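You operate a simulated robot arm through the tools that you are given. There is no shell and no other tool.

You run a simulated robot arm. Do the job below in one go: nothing can be reset, and whatever is moved stays where it is left.

JOB
Tidy up at the bench over the lids drawer. At the end: the white large mixing jar from the bench over the lids drawer is on the bench left of the tall mixer; the white stopper from the bench over the lids drawer is on the bench left of the tall mixer; the clear splash ring from the bench over the lids drawer is on the bench left of the tall mixer; the green stopper from the bench over the lids drawer is on the bench left of the tall mixer; whatever was shut is shut again. Leave all else as you found it, and nothing knocked over. Set down upright: large mixing jar.

It is judged by the outcome, as a careful person would: the job done as asked, and still so three seconds after it is handed in. It fails if anything else is knocked over, pushed out of place, dropped, spilled or broken. A push-on lid holds only when it is set on centred and level and pressed home; a screw cap is set on level and turned clockwise until tight.

ROBOT AND FRAMES
A 6-joint arm with a two-finger gripper, fixed in place. Base frame: the origin is at the foot of the arm, x ahead of it, y to its left, z up. Units: mm, degrees, N and s.
With the tool pointing down near the work surface it reaches from about 140 to 680 mm from the base axis. Its first joint turns from -66.0 to 66.0 degrees. Payload 2.45 kg.
The tool frame sits at the grasp point between the pads (the TCP): z along the fingers, y along the line on which they close. The tips reach 30 mm beyond it. Largest opening 106 mm; the body of the gripper starts 79 mm behind the TCP.
Orientation is that of the tool frame in the base frame, as a unit quaternion [w, x, y, z]. With the fingers straight down and closing along the base's y, the tool's x points along the base's -x, its y along +y and its z along -z.

CONTROLS
- The arm moves only by the tool move_arm. Its argument "commands" is a list of rows, each a list of 3 entries, a list of its own where there are three numbers: the shift along the base's x, y, z in units of 50 mm (1.0 is 50 mm), then the turn, a rotation vector about the base's x, y, z in units of 6 degrees (1.0 is 6 degrees), then the gripper command, from -1 (shut) to 1 (fully open), values between in proportion. In form: [[[tx, ty, tz], [ax, ay, az], fingers], ...]. A call has 1 to 20 rows; each row shifts and turns the commanded pose from where the row before left it. A call with a number of a shift or a turn outside -1 to 1 is refused whole. Each row takes 0.2 s and may step no farther than 50 mm and 8.6 degrees from the row before; otherwise, or with a gripper value out of range, the whole call is refused. A pose out of reach is approached as far as the arm can. The call stops where the force on the tool passes 40 N (or 10 N more than at its start, if that is more) or the arm is blocked; 0.2 s more then pass. The fingers move at their own pace (about 153 mm/s each) and stop on an object; they squeeze with about 40 N. The grip force told is the motor's: it shows also when the fingers shut on nothing. Time passes only in rows, and 0.2 s behind the last, so rows that do not move let the fingers close. The reply holds the time, the measured pose of the TCP, the force on the tool along the base axes, the opening and the grip force, in the units named above and with some noise, with the torque about the TCP (base axes, N m) and any sound that the robot's microphone picked up.
- Cameras (640 x 400 px; columns grow to the right, rows downward): "scene" is fixed at [64.6, 424.5, 1409.2]; the picture's right is [-0.66, -0.75, 0.00], its down [-0.49, 0.44, -0.75] and it looks along [0.56, -0.50, -0.66] (base axes); focal length 326 px, centre (320, 200). "wrist" rides on the gripper at [76, -2, -106] in the tool frame; the picture's right is [0.02, 1.00, 0.00], its down [-0.78, 0.02, -0.62] and it looks along [-0.62, 0.01, 0.78] (tool axes); focal length 247 px, centre (320, 200). There is no depth. A picture from a camera that has moved, and an enlarged one, comes with that camera's place and axes in the base frame and with its lens. The place of the scene camera against the robot may be out by one fixed shift of up to 25 mm in any direction.
- grab_frame(camera): a new picture of that camera. No time passes.
- zoom(camera, box): a new picture of the part [left, top, right, bottom] of that camera's present view, enlarged. No time passes.
- hand_in(): hands the job in; it is judged then, once.

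Nothing tells you positions but the pictures and the camera data. Unless the task says otherwise, let go and move clear before handing in.

The tools are called after "Call:" by a JSON object that holds its "name" and its "arguments". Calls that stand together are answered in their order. move_arm: Moves the arm, as the interface text tells. Its arguments: {"type":"object","properties":{"commands":{"type":"array"}},"required":["commands"]} The other tools are called the same way: grab_frame (camera) takes a picture; zoom (camera, box) takes an enlarged picture of a part of a camera's view; hand_in () hands the job in.

At the start:

```text
time: 0.0
position: [287.4, -171.5, 1107.2]
tcp_rot: [0.0, 0.001, 1.0, -0.001]
contact_force: [-0.4, 0.1, 0.3]
ft_torque: [-0.06, 0.0, 0.0]
grip_width: 106.3
finger_force: 0.1
```

scene: 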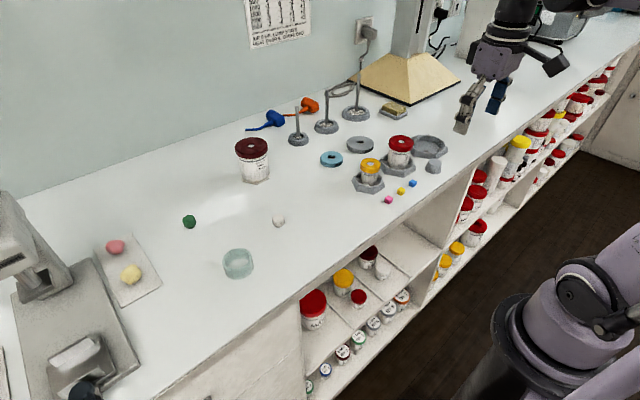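
wrist: 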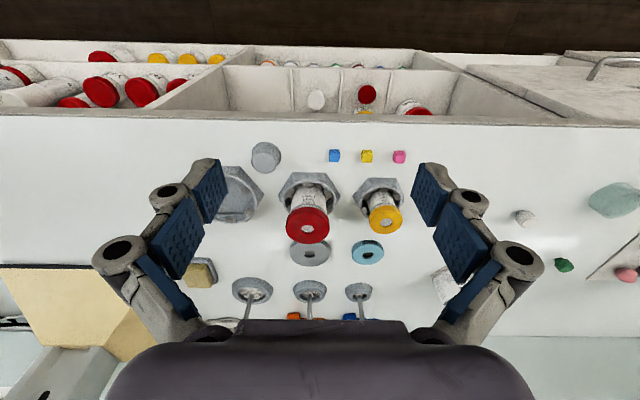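

I see a long bench with jars, stoppers, a splash ring, and mixers at both ends. I'll zoom in before working out places.

Call:
{"name": "zoom", "arguments": {"camera": "scene", "box": [0, 180, 320, 400]}}

Call:
{"name": "zoom", "arguments": {"camera": "scene", "box": [220, 70, 480, 230]}}

Call:
{"name": "zoom", "arguments": {"camera": "scene", "box": [330, 0, 640, 190]}}

Call:
{"name": "zoom", "arguments": {"camera": "scene", "box": [180, 220, 440, 400]}}

Call:
{"name": "zoom", "arguments": {"camera": "wrist", "box": [200, 120, 640, 320]}}

```text
1.82 times, centred on (160, 290) of scene
camera zoom: at [64.6, 424.5, 1409.2], right [-0.66, -0.75, 0.0], down [-0.49, 0.44, -0.75], along [0.56, -0.5, -0.66], focal length 593 px, centre (611, 36)
```

zoom: 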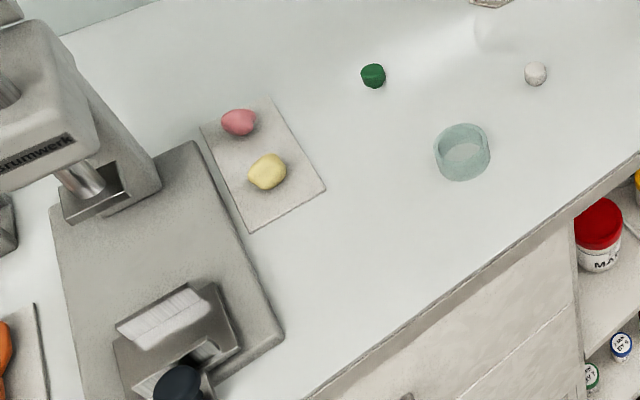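

```text
2.46 times, centred on (350, 150) of scene
camera zoom: at [64.6, 424.5, 1409.2], right [-0.66, -0.75, 0.0], down [-0.49, 0.44, -0.75], along [0.56, -0.5, -0.66], focal length 802 px, centre (246, 323)
```

zoom: 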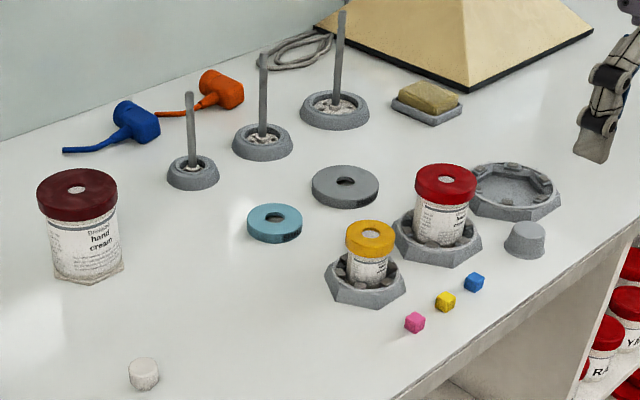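

```text
2.06 times, centred on (485, 95) of scene
camera zoom: at [64.6, 424.5, 1409.2], right [-0.66, -0.75, 0.0], down [-0.49, 0.44, -0.75], along [0.56, -0.5, -0.66], focal length 673 px, centre (-21, 417)
```

zoom: 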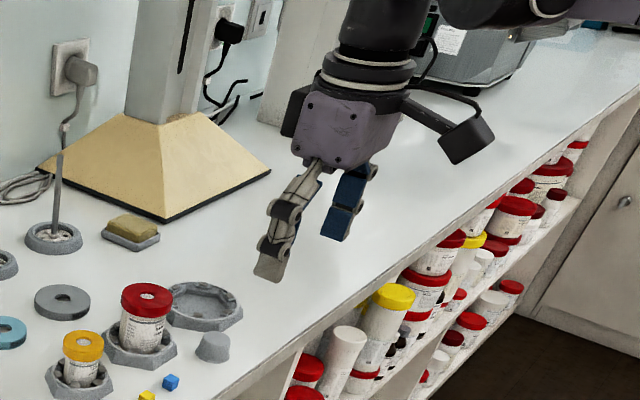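

```text
2.22 times, centred on (310, 310) of scene
camera zoom: at [64.6, 424.5, 1409.2], right [-0.66, -0.75, 0.0], down [-0.49, 0.44, -0.75], along [0.56, -0.5, -0.66], focal length 724 px, centre (342, -44)
```

zoom: 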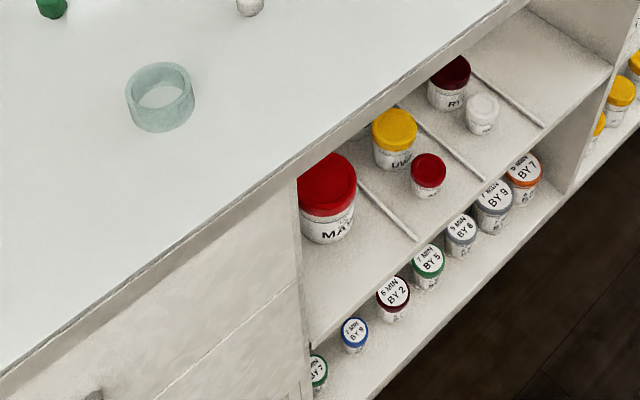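

```text
1.45 times, centred on (420, 220) of wrist
camera zoom: at [209.8, -173.7, 1211.8], right [-0.02, 1.0, 0.0], down [0.78, 0.02, 0.62], along [0.62, 0.01, -0.78], focal length 359 px, centre (174, 171)
```

zoom: 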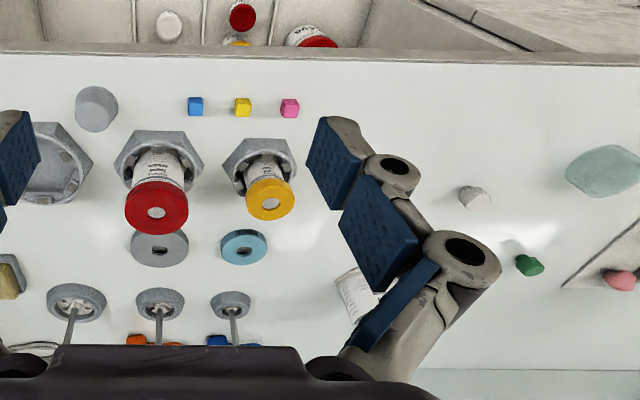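

I take the bench top to be at about z = 900. The four objects lie at y ≈ 100–310, with the hex holders and stirrers at y ≈ -80 to -350. The tall mixer (beige base) is beyond y ≈ -500. I'll move the wrist camera left at height to check these positions.

Call:
{"name": "move_arm", "arguments": {"commands": [[[0, 1, 0.5], [0, 0, 0], 1], [[0, 1, 0.5], [0, 0, 0], 1], [[0, 1, 0], [0, 0, 0], 1], [[0, 1, 0], [0, 0, 0], 1], [[0, 1, 0], [0, 0, 0], 1], [[0, 1, 0], [0, 0, 0], 1], [[0, 0, 0], [0, 0, 0], 1], [[0, 0, 0], [0, 0, 0], 1]]}}

Call:
{"name": "grab_frame", "arguments": {"camera": "wrist"}}

Call:
{"name": "grab_frame", "arguments": {"camera": "scene"}}

```text
refused: row 1 steps farther than a row can; nothing moved
```

```text
taken
camera wrist: at [209.8, -173.7, 1211.8], right [-0.02, 1.0, 0.0], down [0.78, 0.02, 0.62], along [0.62, 0.01, -0.78], focal length 247 px, centre (320, 200)
```

wrist: 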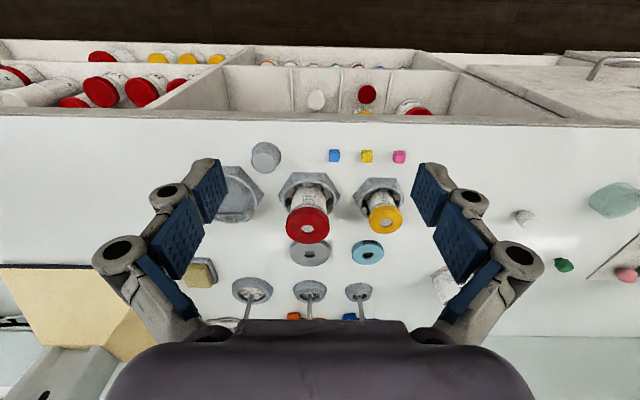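

```text
taken
```

scene: 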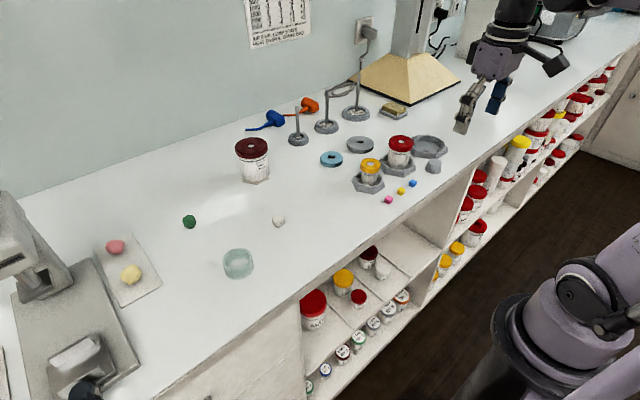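

The first move was refused because its step was longer than 50 mm. I'll go again with shorter steps.

Call:
{"name": "move_arm", "arguments": {"commands": [[[0, 0.9, 0], [0, 0, 0], 1], [[0, 0.9, 0], [0, 0, 0], 1], [[0, 0.9, 0], [0, 0, 0], 1], [[0, 0.9, 0], [0, 0, 0], 1], [[0, 0.9, 0], [0, 0, 0], 1], [[0, 0.9, 0], [0, 0, 0], 1], [[0, 0, 0], [0, 0, 0], 1], [[0, 0, 0], [0, 0, 0], 1]]}}

Call:
{"name": "grab_frame", "arguments": {"camera": "wrist"}}

Call:
{"name": "grab_frame", "arguments": {"camera": "scene"}}

```text
time: 1.8
position: [287.6, 97.9, 1105.6]
tcp_rot: [0.0, 0.001, 1.0, 0.0]
contact_force: [-0.7, 1.1, 0.0]
ft_torque: [-0.02, -0.01, 0.02]
grip_width: 106.0
finger_force: 0.0
```

```text
taken
camera wrist: at [210.5, 96.7, 1211.8], right [-0.02, 1.0, 0.0], down [0.78, 0.02, 0.62], along [0.62, 0.01, -0.78], focal length 247 px, centre (320, 200)
```

wrist: 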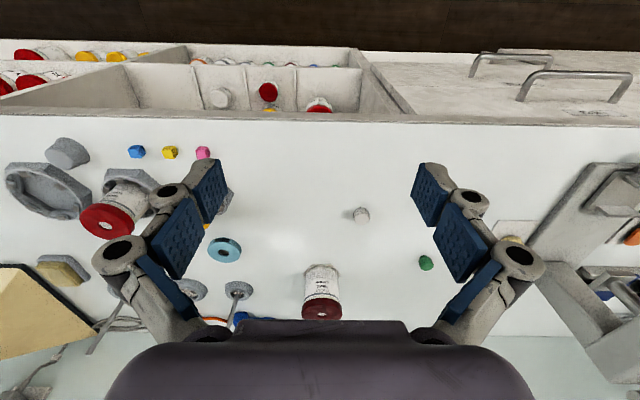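

```text
taken
```

scene: 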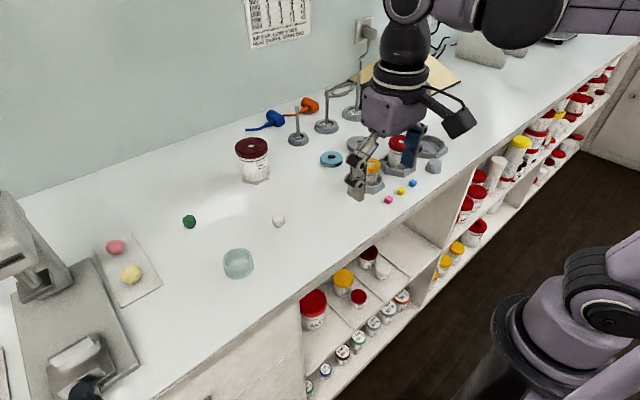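

The bench top comes out at z ≈ 900. I'll zoom in on the jar and the four items to get their sizes.

Call:
{"name": "zoom", "arguments": {"camera": "scene", "box": [220, 125, 290, 195]}}

Call:
{"name": "zoom", "arguments": {"camera": "wrist", "box": [200, 160, 440, 330]}}

Call:
{"name": "zoom", "arguments": {"camera": "scene", "box": [160, 190, 310, 290]}}

Call:
{"name": "zoom", "arguments": {"camera": "wrist", "box": [360, 50, 640, 150]}}

Call:
{"name": "zoom", "arguments": {"camera": "scene", "box": [0, 180, 150, 400]}}

```text
5.71 times, centred on (255, 160) of scene
camera zoom: at [64.6, 424.5, 1409.2], right [-0.66, -0.75, 0.0], down [-0.49, 0.44, -0.75], along [0.56, -0.5, -0.66], focal length 1862 px, centre (691, 429)
```

zoom: 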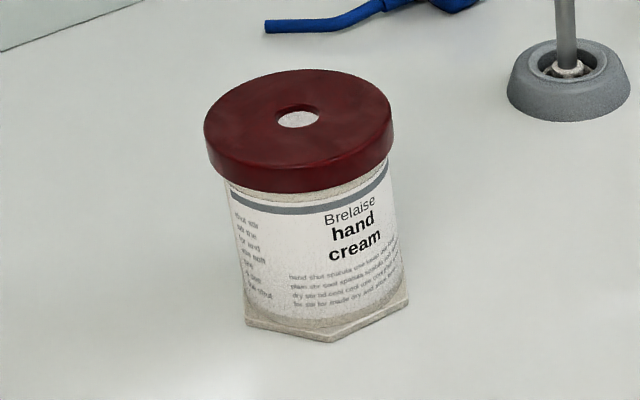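

```text
2.35 times, centred on (320, 245) of wrist
camera zoom: at [210.5, 96.7, 1211.8], right [-0.02, 1.0, 0.0], down [0.78, 0.02, 0.62], along [0.62, 0.01, -0.78], focal length 581 px, centre (320, 94)
```

zoom: 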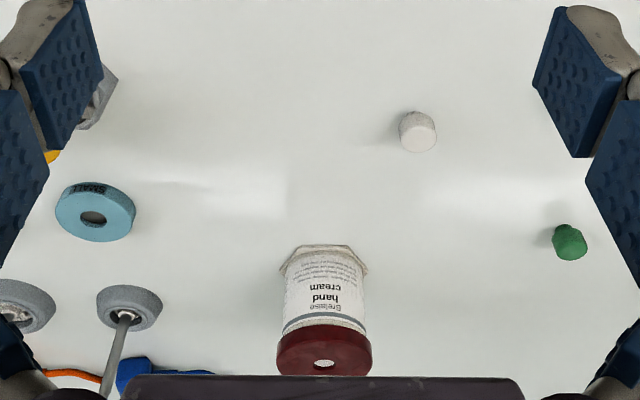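

```text
4.00 times, centred on (235, 240) of scene
camera zoom: at [64.6, 424.5, 1409.2], right [-0.66, -0.75, 0.0], down [-0.49, 0.44, -0.75], along [0.56, -0.5, -0.66], focal length 1304 px, centre (660, 40)
```

zoom: 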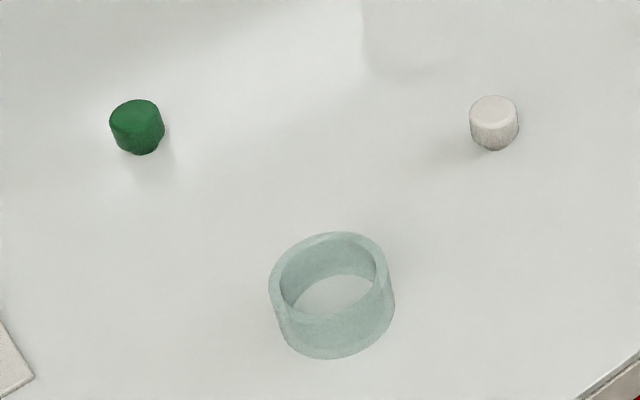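

```text
2.29 times, centred on (500, 100) of wrist
camera zoom: at [210.5, 96.7, 1211.8], right [-0.02, 1.0, 0.0], down [0.78, 0.02, 0.62], along [0.62, 0.01, -0.78], focal length 564 px, centre (-91, 429)
```

zoom: 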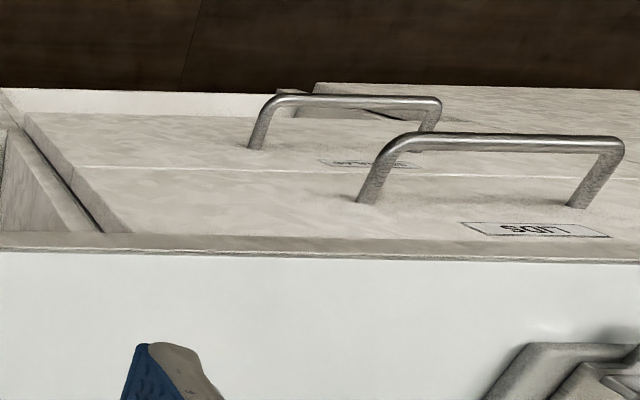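

```text
1.82 times, centred on (75, 290) of scene
camera zoom: at [64.6, 424.5, 1409.2], right [-0.66, -0.75, 0.0], down [-0.49, 0.44, -0.75], along [0.56, -0.5, -0.66], focal length 593 px, centre (766, 36)
```

zoom: 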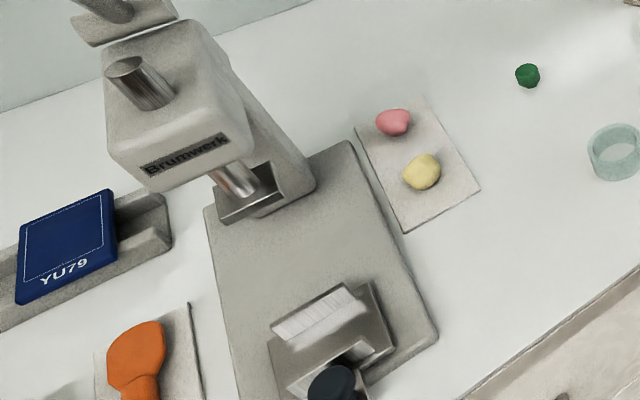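

The LIDS drawer is shut and sits under the area with the four items. The large jar has a dark red lid, a narrower body and a hexagonal foot. Next I'll look over the destination area, left of the beige tall mixer, to find free spots.

Call:
{"name": "move_arm", "arguments": {"commands": [[[0, -0.95, 0], [0, 0, 0], 1], [[0, -0.95, 0], [0, 0, 0], 1], [[0, -0.95, 0], [0, 0, 0], 1], [[0, -0.95, 0], [0, 0, 0], 1], [[0, -0.95, 0], [0, 0, 0], 1], [[0, -0.95, 0], [0, 0, 0], 1], [[0, -0.95, 0], [0, 0, 0], 1], [[0, -0.95, 0], [0, 0, 0], 1], [[0, 0, 0], [0, 0, 0], 1], [[0, 0, 0], [0, 0, 0], 1]]}}

Call:
{"name": "grab_frame", "arguments": {"camera": "wrist"}}

Call:
{"name": "zoom", "arguments": {"camera": "wrist", "box": [200, 110, 440, 310]}}

```text
time: 4.0
position: [286.9, -281.4, 1106.0]
tcp_rot: [0.0, 0.001, 1.0, -0.001]
contact_force: [0.1, 0.0, -0.3]
ft_torque: [0.02, 0.03, 0.0]
grip_width: 105.7
finger_force: 0.2
```

```text
taken
camera wrist: at [210.2, -284.2, 1211.0], right [-0.02, 1.0, 0.0], down [0.78, 0.02, 0.62], along [0.62, 0.01, -0.78], focal length 247 px, centre (320, 200)
```

wrist: 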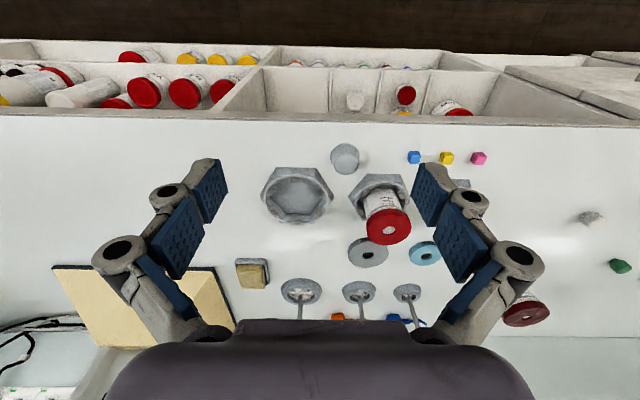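

```text
2.00 times, centred on (320, 210) of wrist
camera zoom: at [210.2, -284.2, 1211.0], right [-0.02, 1.0, 0.0], down [0.78, 0.02, 0.62], along [0.62, 0.01, -0.78], focal length 494 px, centre (320, 180)
```

zoom: 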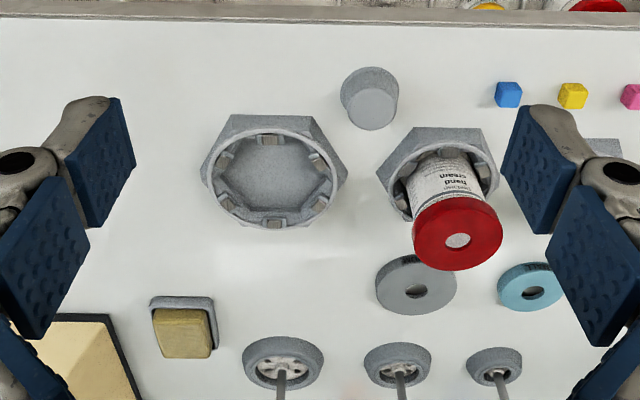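

The destination has a free pocket around (575, -300), between the empty hex holder, the grey ring, the soap dish and the stirrers. There are gaps at (520, -248) and (510, -135) for the stoppers, and room at (490, -425) for the ring. I'll start with the white stopper near (479, 168).

Call:
{"name": "move_arm", "arguments": {"commands": [[[0.384, 0.898, 0], [0, 0, 0], 1], [[0.384, 0.898, 0], [0, 0, 0], 1], [[0.384, 0.898, 0], [0, 0, 0], 1], [[0.384, 0.898, 0], [0, 0, 0], 1], [[0.384, 0.898, 0], [0, 0, 0], 1], [[0.384, 0.898, 0], [0, 0, 0], 1], [[0.384, 0.898, 0], [0, 0, 0], 1], [[0.384, 0.898, 0], [0, 0, 0], 1], [[0.384, 0.898, 0], [0, 0, 0], 1], [[0.384, 0.898, 0], [0, 0, 0], 1], [[0, 0, -0.8], [0, 0, 0], 1], [[0, 0, -0.8], [0, 0, 0], 1], [[0, 0, 0], [0, 0, 0], 1], [[0, 0, 0], [0, 0, 0], 1]]}}

Call:
{"name": "grab_frame", "arguments": {"camera": "wrist"}}

Call:
{"name": "grab_frame", "arguments": {"camera": "scene"}}

```text
time: 7.0
position: [478.7, 166.3, 1025.6]
tcp_rot: [0.0, 0.0, 1.0, 0.0]
contact_force: [0.3, 0.5, 0.2]
ft_torque: [-0.02, 0.0, 0.02]
grip_width: 106.2
finger_force: 0.0
```

```text
taken
camera wrist: at [402.3, 164.4, 1131.5], right [-0.02, 1.0, 0.0], down [0.78, 0.02, 0.62], along [0.62, 0.01, -0.78], focal length 247 px, centre (320, 200)
```

wrist: 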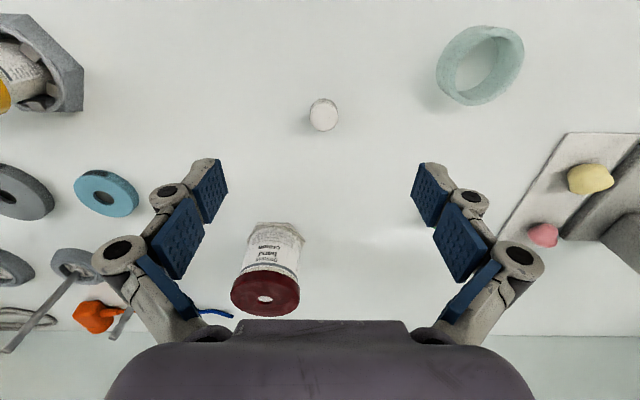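

```text
taken
```

scene: 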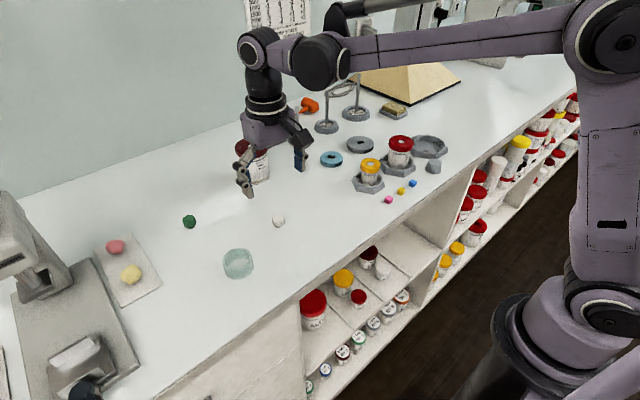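

The white stopper is at (479, 168) from both cameras, which fixes the scene camera's offset at about (-3, 0, -15). The jar's lid top is at (655, 109, 987). I'll lower onto the white stopper now.

Call:
{"name": "move_arm", "arguments": {"commands": [[[0, 0.034, -0.8], [0, 0, 0], 0.1], [[0, 0, -0.6], [0, 0, 0], 0.1], [[0, 0, -0.3], [0, 0, 0], 0.1], [[0, 0, -0.12], [0, 0, 0], 0.1], [[0, 0, 0], [0, 0, 0], 0.1]]}}

Call:
{"name": "grab_frame", "arguments": {"camera": "wrist"}}

```text
time: 8.2
position: [479.0, 169.5, 936.0]
tcp_rot: [-0.001, 0.0, 1.0, 0.0]
contact_force: [-0.2, -0.7, 0.4]
ft_torque: [0.02, -0.03, -0.06]
grip_width: 58.4
finger_force: 0.1
```

```text
taken
camera wrist: at [402.2, 166.5, 1041.4], right [-0.02, 1.0, 0.0], down [0.78, 0.02, 0.62], along [0.62, 0.01, -0.78], focal length 247 px, centre (320, 200)
```

wrist: 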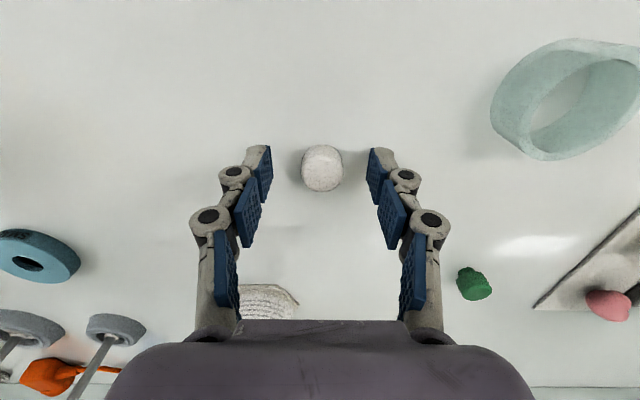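

The stopper is centred between the pads. I'll close, let the fingers settle, then lift a little.

Call:
{"name": "move_arm", "arguments": {"commands": [[[0, 0, -0.04], [0, 0, 0], -0.2], [[0, 0, 0], [0, 0, 0], -0.6], [[0, 0, 0], [0, 0, 0], -1], [[0, 0, 0], [0, 0, 0], -1], [[0, 0, 0.4], [0, 0, 0], -1], [[0, 0, 0.8], [0, 0, 0], -1], [[0, 0, 0], [0, 0, 0], -1]]}}

Call:
{"name": "grab_frame", "arguments": {"camera": "wrist"}}

```text
time: 9.8
position: [480.2, 167.6, 993.9]
tcp_rot: [0.001, -0.001, 1.0, 0.0]
contact_force: [0.1, 0.1, 0.2]
ft_torque: [0.01, -0.01, -0.03]
grip_width: 20.4
finger_force: 39.8
```

```text
taken
camera wrist: at [401.7, 166.2, 1099.9], right [-0.02, 1.0, 0.0], down [0.78, 0.02, 0.62], along [0.62, 0.01, -0.78], focal length 247 px, centre (320, 200)
```

wrist: 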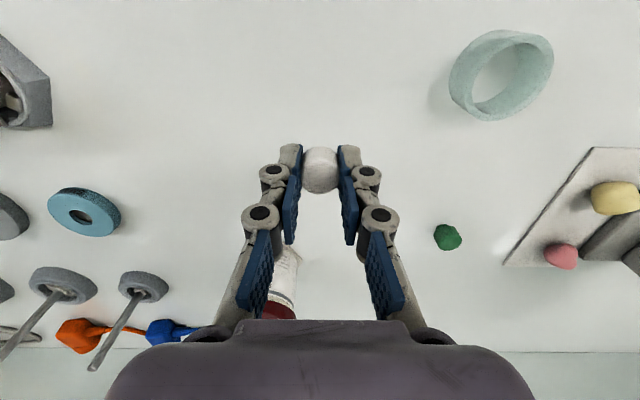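

I have the white stopper, with the opening at 20 mm. I'll raise it and carry it to the gap at (520, -248).

Call:
{"name": "move_arm", "arguments": {"commands": [[[0, 0, 0.7], [0, 0, 0], -1], [[0, 0, 0.62], [0, 0, 0], -1], [[0.089, -0.924, 0], [0, 0, 0], -1], [[0.089, -0.924, 0], [0, 0, 0], -1], [[0.089, -0.924, 0], [0, 0, 0], -1], [[0.089, -0.924, 0], [0, 0, 0], -1], [[0.089, -0.924, 0], [0, 0, 0], -1], [[0.089, -0.924, 0], [0, 0, 0], -1], [[0.089, -0.924, 0], [0, 0, 0], -1], [[0.089, -0.924, 0], [0, 0, 0], -1], [[0.089, -0.924, 0], [0, 0, 0], -1], [[0, 0, 0], [0, 0, 0], -1], [[0, 0, 0], [0, 0, 0], -1]]}}

Call:
{"name": "grab_frame", "arguments": {"camera": "wrist"}}

Call:
{"name": "grab_frame", "arguments": {"camera": "scene"}}

```text
time: 12.6
position: [520.9, -247.7, 1058.2]
tcp_rot: [0.0, 0.001, 1.0, 0.0]
contact_force: [0.4, -0.1, 0.4]
ft_torque: [-0.01, -0.01, -0.02]
grip_width: 20.5
finger_force: 39.9
```

```text
taken
camera wrist: at [443.2, -249.9, 1164.6], right [-0.02, 1.0, 0.0], down [0.78, 0.02, 0.62], along [0.62, 0.01, -0.78], focal length 247 px, centre (320, 200)
```

wrist: 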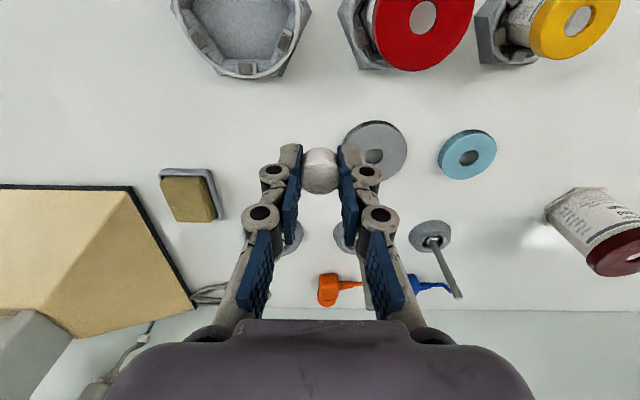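

```text
taken
```

scene: 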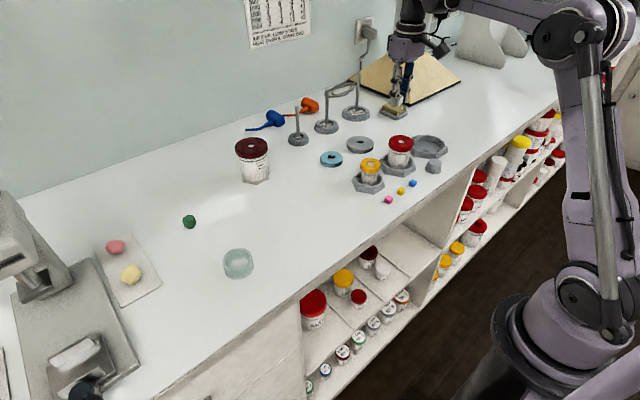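

The spot below is clear: the hex holder's far edge is at x ≈ 502 and the grey ring is at (575, -185). I'll set the stopper down and open only a little.

Call:
{"name": "move_arm", "arguments": {"commands": [[[0, 0, -0.8], [0, 0, 0], -1], [[0, 0, -0.8], [0, 0, 0], -1], [[0, 0, -0.5], [0, 0, 0], -1], [[0, 0, -0.25], [0, 0, 0], -1], [[0, 0, -0.1], [0, 0, 0], -1], [[0, 0, 0], [0, 0, 0], -1]]}}

Call:
{"name": "grab_frame", "arguments": {"camera": "wrist"}}

```text
time: 14.0
position: [520.7, -247.8, 937.5]
tcp_rot: [0.0, 0.0, 1.0, 0.0]
contact_force: [-0.4, 0.2, 0.1]
ft_torque: [0.0, -0.02, -0.01]
grip_width: 20.3
finger_force: 39.8
```

```text
taken
camera wrist: at [442.7, -248.9, 1042.5], right [-0.02, 1.0, 0.0], down [0.78, 0.02, 0.62], along [0.62, 0.01, -0.78], focal length 247 px, centre (320, 200)
```

wrist: 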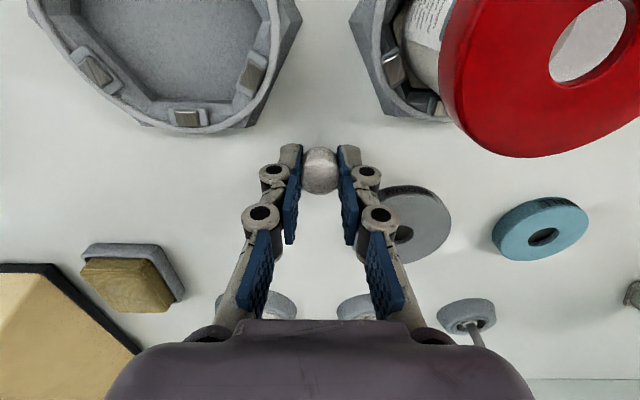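

No contact is felt at z = 937.5, and the stopper was grasped at about 934. I'll go down the last few millimetres and watch the force.

Call:
{"name": "move_arm", "arguments": {"commands": [[[0, 0, -0.03], [0, 0, 0], -1], [[0, 0, -0.03], [0, 0, 0], -1], [[0, 0, 0], [0, 0, 0], -1]]}}

```text
time: 14.8
position: [519.4, -247.1, 933.8]
tcp_rot: [-0.001, 0.001, 1.0, 0.0]
contact_force: [-1.1, 0.3, -0.3]
ft_torque: [0.01, 0.0, -0.01]
grip_width: 20.1
finger_force: 40.6
```

Call:
{"name": "move_arm", "arguments": {"commands": [[[0, 0, -0.03], [0, 0, 0], -1], [[0, 0, 0], [0, 0, 0], -1]]}}

```text
time: 15.4
position: [519.8, -247.2, 933.1]
tcp_rot: [0.0, 0.001, 1.0, 0.001]
contact_force: [0.7, 0.1, 15.7]
ft_torque: [-0.01, 0.0, 0.01]
grip_width: 20.1
finger_force: 39.4
```

Contact shows 15.7 N upward, so the stopper is on the bench. I'll release gently and rise.

Call:
{"name": "move_arm", "arguments": {"commands": [[[0, 0, 0.02], [0, 0, 0], -0.55], [[0, 0, 0], [0, 0, 0], -0.4], [[0, 0, 0], [0, 0, 0], -0.3], [[0, 0, 0.3], [0, 0, 0], -0.3], [[0, 0, 0.8], [0, 0, 0], -0.3], [[0, 0, 0.9], [0, 0, 0], -0.3], [[0, 0, 0.9], [0, 0, 0], 0], [[0, 0, 0], [0, 0, 0], 0]]}}

Call:
{"name": "grab_frame", "arguments": {"camera": "wrist"}}

```text
time: 17.2
position: [518.9, -245.8, 1079.1]
tcp_rot: [0.0, 0.0, 1.0, 0.0]
contact_force: [0.2, 0.1, -0.1]
ft_torque: [0.01, -0.01, -0.04]
grip_width: 52.9
finger_force: 0.0
```

```text
taken
camera wrist: at [442.0, -248.2, 1184.4], right [-0.02, 1.0, 0.0], down [0.78, 0.02, 0.62], along [0.62, 0.01, -0.78], focal length 247 px, centre (320, 200)
```

wrist: 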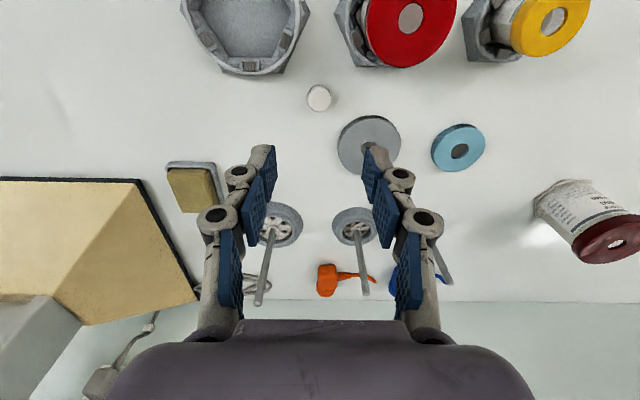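

The white stopper stands at its spot. Next is the splash ring near (437, 290).

Call:
{"name": "move_arm", "arguments": {"commands": [[[-0.137, 0.893, 0], [0, 0, 0], 0.3], [[-0.137, 0.893, 0], [0, 0, 0], 0.6], [[-0.137, 0.893, 0], [0, 0, 0], 1], [[-0.137, 0.893, 0], [0, 0, 0], 1], [[-0.137, 0.893, 0], [0, 0, 0], 1], [[-0.137, 0.893, 0], [0, 0, 0], 1], [[-0.137, 0.893, 0], [0, 0, 0], 1], [[-0.137, 0.893, 0], [0, 0, 0], 1], [[-0.137, 0.893, 0], [0, 0, 0], 1], [[-0.137, 0.893, 0], [0, 0, 0], 1], [[-0.137, 0.893, 0], [0, 0, 0], 1], [[-0.137, 0.893, 0], [0, 0, 0], 1], [[0, 0, -0.8], [0, 0, 0], 1], [[0, 0, 0], [0, 0, 0], 1], [[0, 0, 0], [0, 0, 0], 1]]}}

Call:
{"name": "grab_frame", "arguments": {"camera": "wrist"}}

Call:
{"name": "grab_frame", "arguments": {"camera": "scene"}}

```text
time: 20.4
position: [437.1, 288.9, 1037.1]
tcp_rot: [0.0, 0.001, 1.0, 0.0]
contact_force: [0.0, -0.1, -0.4]
ft_torque: [-0.04, 0.01, 0.0]
grip_width: 106.0
finger_force: 0.1
```

```text
taken
camera wrist: at [359.5, 286.5, 1143.7], right [-0.02, 1.0, 0.0], down [0.78, 0.02, 0.62], along [0.62, 0.01, -0.78], focal length 247 px, centre (320, 200)
```

wrist: 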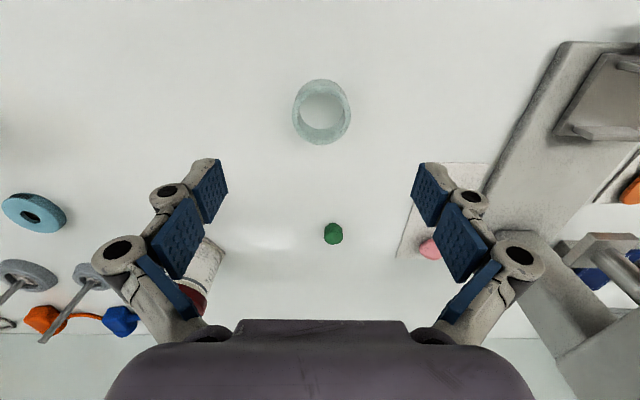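

```text
taken
```

scene: 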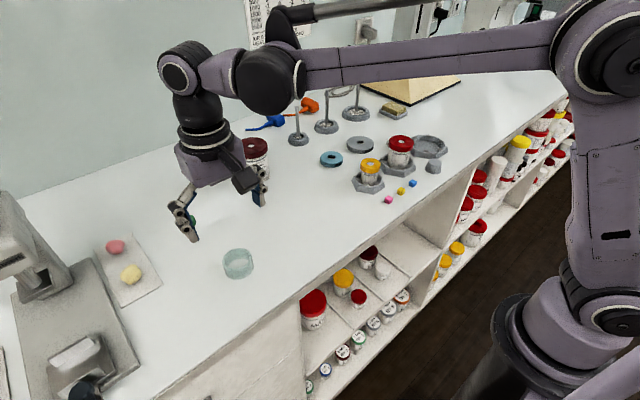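

The ring is centred at (438, 289), about 56 mm across. The green stopper is at (600, 308). I'll descend on the ring.

Call:
{"name": "move_arm", "arguments": {"commands": [[[0.01, 0, -0.8], [0, 0, 0], 0.6], [[0, 0, -0.7], [0, 0, 0], 0.5], [[0, 0, -0.4], [0, 0, 0], 0.5], [[0, 0, -0.14], [0, 0, 0], 0.5], [[0, 0, 0], [0, 0, 0], 0.5]]}}

Call:
{"name": "grab_frame", "arguments": {"camera": "wrist"}}

```text
time: 21.6
position: [438.7, 288.3, 936.5]
tcp_rot: [-0.001, 0.001, 1.0, 0.0]
contact_force: [1.2, -0.6, -0.2]
ft_torque: [0.0, 0.0, -0.01]
grip_width: 79.4
finger_force: 0.1
```

```text
taken
camera wrist: at [360.4, 286.5, 1041.1], right [-0.02, 1.0, 0.0], down [0.78, 0.02, 0.62], along [0.62, 0.01, -0.78], focal length 247 px, centre (320, 200)
```

wrist: 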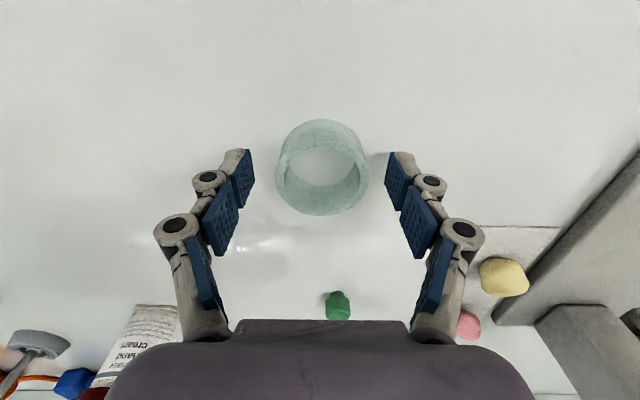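

Call:
{"name": "move_arm", "arguments": {"commands": [[[0, 0, -0.04], [0, 0, 0], 0.3], [[0, 0, 0], [0, 0, 0], 0], [[0, 0, 0], [0, 0, 0], -0.4], [[0, 0, 0], [0, 0, 0], -1], [[0, 0, 0], [0, 0, 0], -1], [[0, 0, 0.2], [0, 0, 0], -1], [[0, 0, 0.8], [0, 0, 0], -1], [[0, 0, 0], [0, 0, 0], -1]]}}

Call:
{"name": "grab_frame", "arguments": {"camera": "wrist"}}

```text
time: 23.4
position: [437.4, 288.0, 985.5]
tcp_rot: [0.001, 0.001, 1.0, 0.0]
contact_force: [0.3, -0.6, -0.4]
ft_torque: [0.01, -0.01, 0.03]
grip_width: 51.6
finger_force: 40.4
```

```text
taken
camera wrist: at [359.9, 286.9, 1090.3], right [-0.02, 1.0, 0.0], down [0.78, 0.02, 0.62], along [0.62, 0.01, -0.78], focal length 247 px, centre (320, 200)
```

wrist: 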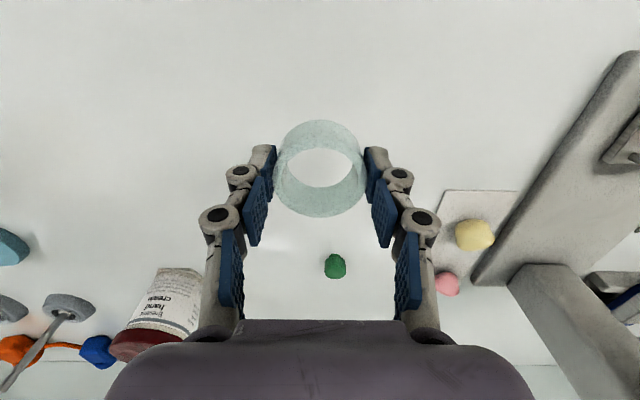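

The ring is held, with the opening at 51.6 mm. I'll carry it high to (490, -425).

Call:
{"name": "move_arm", "arguments": {"commands": [[[0, 0, 0.85], [0, 0, 0], -1], [[0, 0, 0.85], [0, 0, 0], -1], [[0.066, -0.891, 0], [0, 0, 0], -1], [[0.066, -0.891, 0], [0, 0, 0], -1], [[0.066, -0.891, 0], [0, 0, 0], -1], [[0.066, -0.891, 0], [0, 0, 0], -1], [[0.066, -0.891, 0], [0, 0, 0], -1], [[0.066, -0.891, 0], [0, 0, 0], -1], [[0.066, -0.891, 0], [0, 0, 0], -1], [[0.066, -0.891, 0], [0, 0, 0], -1], [[0.066, -0.891, 0], [0, 0, 0], -1], [[0.066, -0.891, 0], [0, 0, 0], -1], [[0.066, -0.891, 0], [0, 0, 0], -1], [[0.066, -0.891, 0], [0, 0, 0], -1], [[0.066, -0.891, 0], [0, 0, 0], -1], [[0.066, -0.891, 0], [0, 0, 0], -1], [[0.066, -0.891, 0], [0, 0, 0], -1], [[0.066, -0.891, 0], [0, 0, 0], -1], [[0, 0, 0], [0, 0, 0], -1], [[0, 0, 0], [0, 0, 0], -1]]}}

Call:
{"name": "grab_frame", "arguments": {"camera": "wrist"}}

Call:
{"name": "grab_frame", "arguments": {"camera": "scene"}}

```text
time: 27.6
position: [488.2, -412.2, 1069.6]
tcp_rot: [0.0, 0.0, 1.0, -0.001]
contact_force: [0.3, 0.5, -1.0]
ft_torque: [-0.02, 0.04, -0.01]
grip_width: 51.3
finger_force: 40.2
out of reach, approached as far as the arm can: row 18
```

```text
taken
camera wrist: at [412.1, -414.2, 1174.5], right [-0.02, 1.0, 0.0], down [0.78, 0.02, 0.62], along [0.62, 0.01, -0.78], focal length 247 px, centre (320, 200)
```

wrist: 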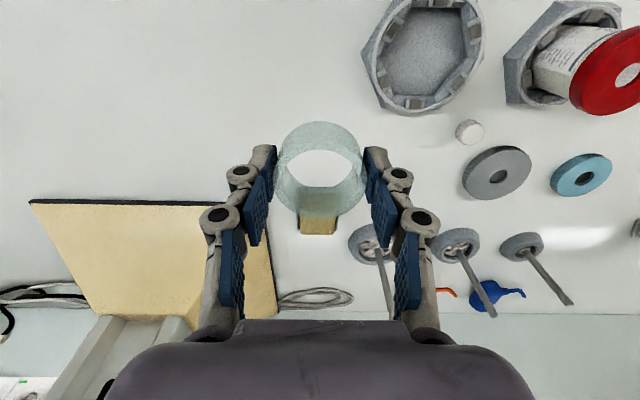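

```text
taken
```

scene: 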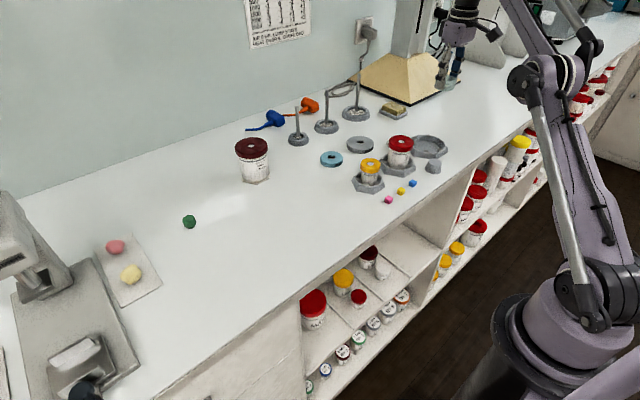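

At z = 1070 the arm only reaches about 640 mm out, so I stopped at (488, -412). I'll descend partway, where the reach is longer, then check.

Call:
{"name": "move_arm", "arguments": {"commands": [[[0, 0, -0.6], [0, 0, 0], -1], [[0, 0, -0.6], [0, 0, 0], -1], [[0, 0, 0], [0, 0, 0], -1], [[0, 0, 0], [0, 0, 0], -1]]}}

```text
time: 28.6
position: [490.2, -410.8, 1008.9]
tcp_rot: [0.0, 0.001, 1.0, 0.0]
contact_force: [0.1, -0.4, -0.5]
ft_torque: [0.02, -0.04, 0.0]
grip_width: 51.3
finger_force: 40.2
```

Call:
{"name": "move_arm", "arguments": {"commands": [[[0, 0, -0.5], [0, 0, 0], -1], [[0, -0.2, 0], [0, 0, 0], -1], [[0, -0.2, 0], [0, 0, 0], -1], [[0, 0, 0], [0, 0, 0], -1]]}}

Call:
{"name": "grab_frame", "arguments": {"camera": "wrist"}}

```text
time: 29.6
position: [490.2, -432.5, 985.3]
tcp_rot: [0.0, 0.001, 1.0, -0.001]
contact_force: [0.5, 0.3, 0.4]
ft_torque: [-0.01, -0.01, 0.01]
grip_width: 51.3
finger_force: 39.9
```

```text
taken
camera wrist: at [411.8, -434.1, 1090.2], right [-0.02, 1.0, 0.0], down [0.78, 0.02, 0.62], along [0.62, 0.01, -0.78], focal length 247 px, centre (320, 200)
```

wrist: 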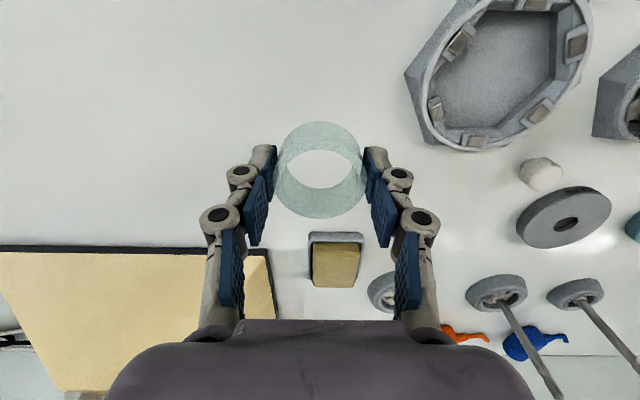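

Clear below, so I'll lower the ring to the bench.

Call:
{"name": "move_arm", "arguments": {"commands": [[[0, 0, -0.5], [0, 0, 0], -1], [[0, 0, -0.36], [0, 0, 0], -1], [[0, 0, -0.1], [0, 0, 0], -1], [[0, 0, -0.03], [0, 0, 0], -1], [[0, 0, 0], [0, 0, 0], -1]]}}

```text
time: 30.8
position: [489.6, -432.2, 935.5]
tcp_rot: [0.001, 0.002, 1.0, 0.0]
contact_force: [0.5, -0.2, 0.2]
ft_torque: [0.0, 0.01, -0.02]
grip_width: 51.3
finger_force: 39.8
```

Call:
{"name": "move_arm", "arguments": {"commands": [[[0, 0, -0.03], [0, 0, 0], -1], [[0, 0, 0], [0, 0, 0], -1]]}}

```text
time: 31.4
position: [489.3, -431.1, 934.6]
tcp_rot: [0.0, 0.001, 1.0, -0.002]
contact_force: [0.3, -1.0, 6.8]
ft_torque: [-0.06, -0.14, 0.01]
grip_width: 51.4
finger_force: 39.8
```

The ring touches the bench (6.8 N). I'll open slightly and rise straight up.

Call:
{"name": "move_arm", "arguments": {"commands": [[[0, 0, -0.01], [0, 0, 0], 0], [[0, 0, 0], [0, 0, 0], 0.1], [[0, 0, 0], [0, 0, 0], 0.17], [[0, 0, 0.2], [0, 0, 0], 0.17], [[0, 0, 0.7], [0, 0, 0], 0.17], [[0, 0, 0.9], [0, 0, 0], 0.17], [[0, 0, 0], [0, 0, 0], 0.17]]}}

Call:
{"name": "grab_frame", "arguments": {"camera": "wrist"}}

```text
time: 33.0
position: [490.1, -432.7, 1024.2]
tcp_rot: [0.0, 0.001, 1.0, 0.0]
contact_force: [-1.1, -0.1, 0.9]
ft_torque: [-0.02, -0.03, -0.02]
grip_width: 61.7
finger_force: 0.1
```

```text
taken
camera wrist: at [411.8, -434.8, 1129.2], right [-0.02, 1.0, 0.0], down [0.78, 0.02, 0.62], along [0.62, 0.01, -0.78], focal length 247 px, centre (320, 200)
```

wrist: 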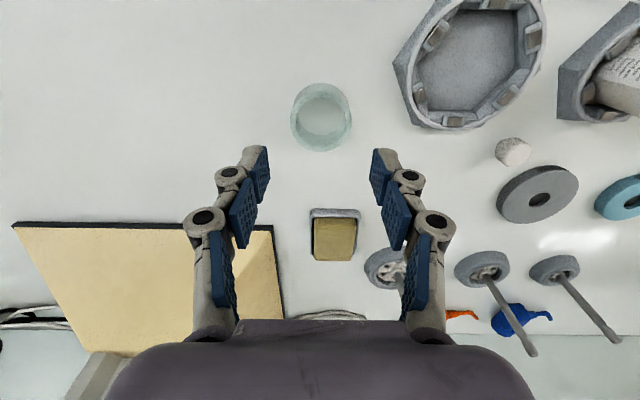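

The ring is placed. Next is the green stopper at (600, 308), which is near the reach limit. I'll cross over high and closer in, then extend once low.

Call:
{"name": "move_arm", "arguments": {"commands": [[[-0.6, 0, 0.5], [0, 0, 0], 0.17], [[-0.6, 0, 0.5], [0, 0, 0], 0.17], [[0.135, 0.845, 0], [0, 0, 0], 0.17], [[0.135, 0.845, 0], [0, 0, 0], 0.17], [[0.135, 0.845, 0], [0, 0, 0], 0.17], [[0.135, 0.845, 0], [0, 0, 0], 0.17], [[0.135, 0.845, 0], [0, 0, 0], 0.17], [[0.135, 0.845, 0], [0, 0, 0], 0.17], [[0.135, 0.845, 0], [0, 0, 0], 0.17], [[0.135, 0.845, 0], [0, 0, 0], 0.17], [[0.135, 0.845, 0], [0, 0, 0], 0.17], [[0.135, 0.845, 0], [0, 0, 0], 0.17], [[0.135, 0.845, 0], [0, 0, 0], 0.17], [[0.135, 0.845, 0], [0, 0, 0], 0.17], [[0.135, 0.845, 0], [0, 0, 0], 0.17], [[0.135, 0.845, 0], [0, 0, 0], 0.17], [[0.135, 0.845, 0], [0, 0, 0], 0.17], [[0.135, 0.845, 0], [0, 0, 0], 0.17], [[0.135, 0.845, 0], [0, 0, 0], 0.17], [[0, 0, 0], [0, 0, 0], 0.17]]}}

Call:
{"name": "move_arm", "arguments": {"commands": [[[0, 0, -0.8], [0, 0, 0], 0.17], [[0, 0, -0.8], [0, 0, 0], 0.17], [[0, 0, -0.4], [0, 0, 0], 0.17], [[0, 0, 0], [0, 0, 0], 0.17]]}}

Call:
{"name": "grab_frame", "arguments": {"camera": "wrist"}}

Call:
{"name": "grab_frame", "arguments": {"camera": "scene"}}

```text
time: 37.2
position: [545.8, 286.1, 1072.2]
tcp_rot: [0.0, 0.001, 1.0, 0.0]
contact_force: [0.2, 0.0, -0.3]
ft_torque: [-0.01, -0.01, 0.03]
grip_width: 62.1
finger_force: 0.2
```

```text
time: 38.2
position: [546.2, 285.0, 972.6]
tcp_rot: [-0.001, 0.001, 1.0, 0.0]
contact_force: [-0.3, -0.2, 0.2]
ft_torque: [0.01, 0.01, 0.0]
grip_width: 62.1
finger_force: 0.0
```

```text
taken
camera wrist: at [467.9, 283.6, 1077.7], right [-0.02, 1.0, 0.0], down [0.78, 0.02, 0.62], along [0.62, 0.01, -0.78], focal length 247 px, centre (320, 200)
```

wrist: 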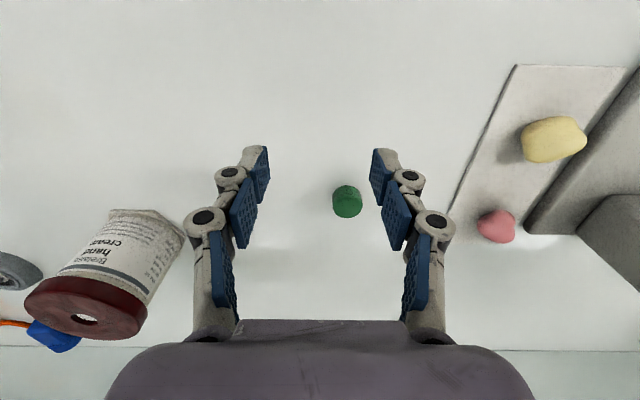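

```text
taken
```

scene: 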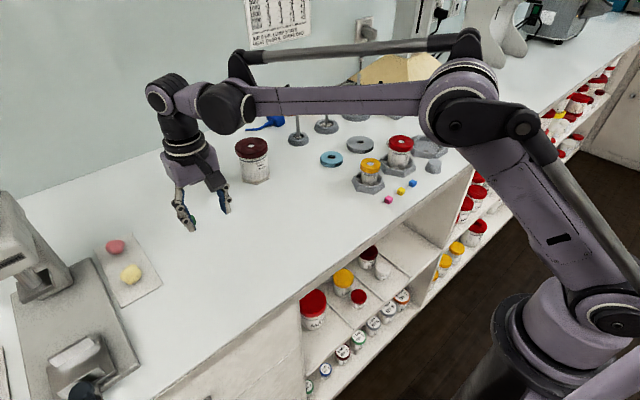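

The green stopper is confirmed at (600, 309). I'll extend over it.

Call:
{"name": "move_arm", "arguments": {"commands": [[[0.54, 0.24, 0], [0, 0, 0], 0.1], [[0.54, 0.24, 0], [0, 0, 0], 0.1], [[0, 0, 0], [0, 0, 0], 0.1], [[0, 0, 0], [0, 0, 0], 0.1]]}}

Call:
{"name": "grab_frame", "arguments": {"camera": "wrist"}}

```text
time: 39.2
position: [599.5, 309.4, 971.0]
tcp_rot: [0.0, 0.001, 1.0, 0.0]
contact_force: [1.0, 1.1, -0.7]
ft_torque: [0.01, 0.03, 0.0]
grip_width: 58.2
finger_force: 0.0
```

```text
taken
camera wrist: at [521.5, 307.6, 1078.0], right [-0.02, 1.0, 0.0], down [0.78, 0.02, 0.62], along [0.62, 0.01, -0.78], focal length 247 px, centre (320, 200)
```

wrist: 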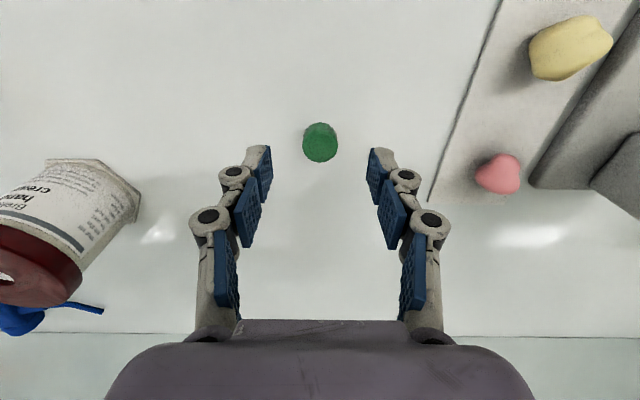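

Reached and centred. I'll descend and grip.

Call:
{"name": "move_arm", "arguments": {"commands": [[[0, 0, -0.4], [0, 0, 0], 0.1], [[0, 0, -0.26], [0, 0, 0], 0.1], [[0, 0, -0.08], [0, 0, 0], 0.1], [[0, 0, 0], [0, 0, 0], 0.1]]}}

Call:
{"name": "grab_frame", "arguments": {"camera": "wrist"}}

```text
time: 40.2
position: [598.1, 309.8, 935.1]
tcp_rot: [0.0, 0.001, 1.0, 0.0]
contact_force: [0.1, 0.1, -0.6]
ft_torque: [-0.01, -0.01, -0.01]
grip_width: 58.4
finger_force: 0.0
```

```text
taken
camera wrist: at [521.5, 307.4, 1040.8], right [-0.02, 1.0, 0.0], down [0.78, 0.02, 0.62], along [0.62, 0.01, -0.78], focal length 247 px, centre (320, 200)
```

wrist: 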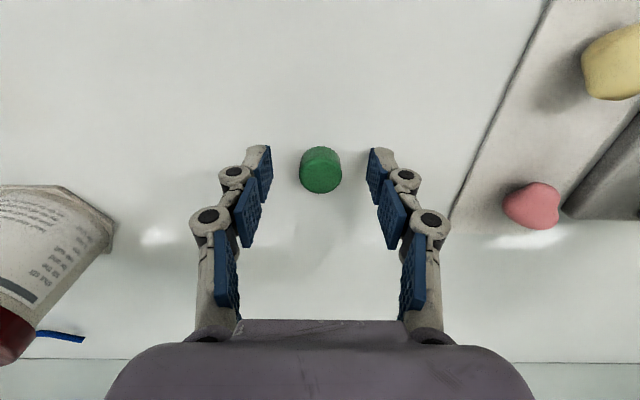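

Call:
{"name": "move_arm", "arguments": {"commands": [[[0, 0, -0.02], [0, 0, 0], -0.2], [[0, 0, 0], [0, 0, 0], -0.6], [[0, 0, 0], [0, 0, 0], -1], [[0, 0, 0], [0, 0, 0], -1], [[0, 0, 0.2], [0, 0, 0], -1], [[0, 0, 0.5], [0, 0, 0], -1], [[-0.6, -0.2, 0.2], [0, 0, 0], -1], [[-0.6, -0.2, 0.4], [0, 0, 0], -1], [[0, 0, 0], [0, 0, 0], -1]]}}

Call:
{"name": "grab_frame", "arguments": {"camera": "wrist"}}

```text
time: 42.2
position: [540.7, 289.3, 999.2]
tcp_rot: [0.0, 0.001, 1.0, 0.0]
contact_force: [0.0, 0.1, 0.3]
ft_torque: [0.01, 0.0, -0.01]
grip_width: 21.5
finger_force: 39.9
```

```text
taken
camera wrist: at [462.9, 287.2, 1105.4], right [-0.02, 1.0, 0.0], down [0.78, 0.02, 0.62], along [0.62, 0.01, -0.78], focal length 247 px, centre (320, 200)
```

wrist: 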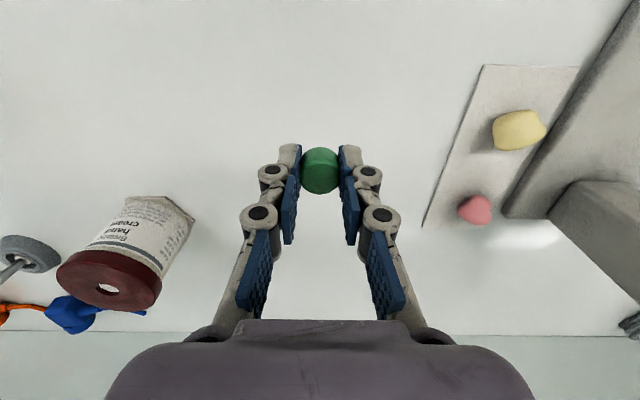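

The green stopper is held. I'll carry it to the gap at (510, -135).

Call:
{"name": "move_arm", "arguments": {"commands": [[[0, 0, 0.6], [0, 0, 0], -1], [[0, 0, 0.6], [0, 0, 0], -1], [[-0.062, -0.848, 0], [0, 0, 0], -1], [[-0.062, -0.848, 0], [0, 0, 0], -1], [[-0.062, -0.848, 0], [0, 0, 0], -1], [[-0.062, -0.848, 0], [0, 0, 0], -1], [[-0.062, -0.848, 0], [0, 0, 0], -1], [[-0.062, -0.848, 0], [0, 0, 0], -1], [[-0.062, -0.848, 0], [0, 0, 0], -1], [[-0.062, -0.848, 0], [0, 0, 0], -1], [[-0.062, -0.848, 0], [0, 0, 0], -1], [[-0.062, -0.848, 0], [0, 0, 0], -1], [[0, 0, 0], [0, 0, 0], -1], [[0, 0, 0], [0, 0, 0], -1]]}}

Call:
{"name": "grab_frame", "arguments": {"camera": "wrist"}}

```text
time: 45.2
position: [507.7, -135.7, 1060.9]
tcp_rot: [0.0, 0.0, 1.0, 0.0]
contact_force: [-0.4, -0.2, -0.6]
ft_torque: [0.03, 0.01, 0.0]
grip_width: 21.6
finger_force: 39.9
```

```text
taken
camera wrist: at [430.2, -138.4, 1165.6], right [-0.02, 1.0, 0.0], down [0.78, 0.02, 0.62], along [0.62, 0.01, -0.78], focal length 247 px, centre (320, 200)
```

wrist: 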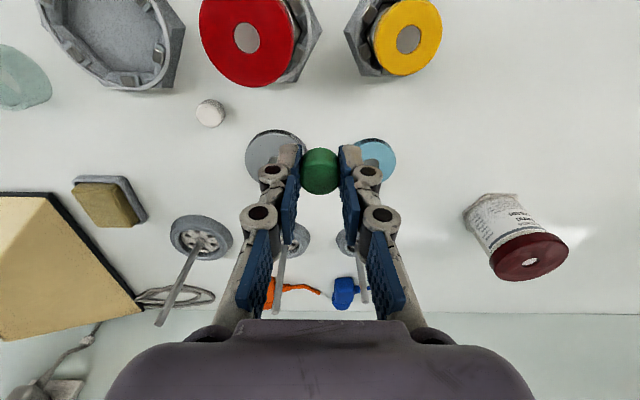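

The gap is clear. I'll shift slightly so the camera sits midway between the red and yellow lids, then lower.

Call:
{"name": "move_arm", "arguments": {"commands": [[[0.14, 0.11, -0.6], [0, 0, 0], -1], [[0, 0, -0.8], [0, 0, 0], -1], [[0, 0, -0.6], [0, 0, 0], -1], [[0, 0, -0.35], [0, 0, 0], -1], [[0, 0, -0.1], [0, 0, 0], -1], [[0, 0, 0], [0, 0, 0], -1]]}}

Call:
{"name": "grab_frame", "arguments": {"camera": "scene"}}

```text
time: 46.6
position: [514.8, -130.9, 936.9]
tcp_rot: [-0.001, 0.002, 1.0, 0.001]
contact_force: [-0.4, 0.4, 0.8]
ft_torque: [0.01, 0.02, -0.01]
grip_width: 21.7
finger_force: 40.2
```

```text
taken
```

scene: 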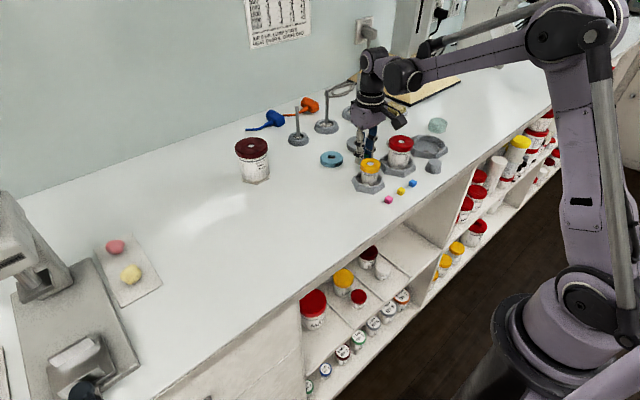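

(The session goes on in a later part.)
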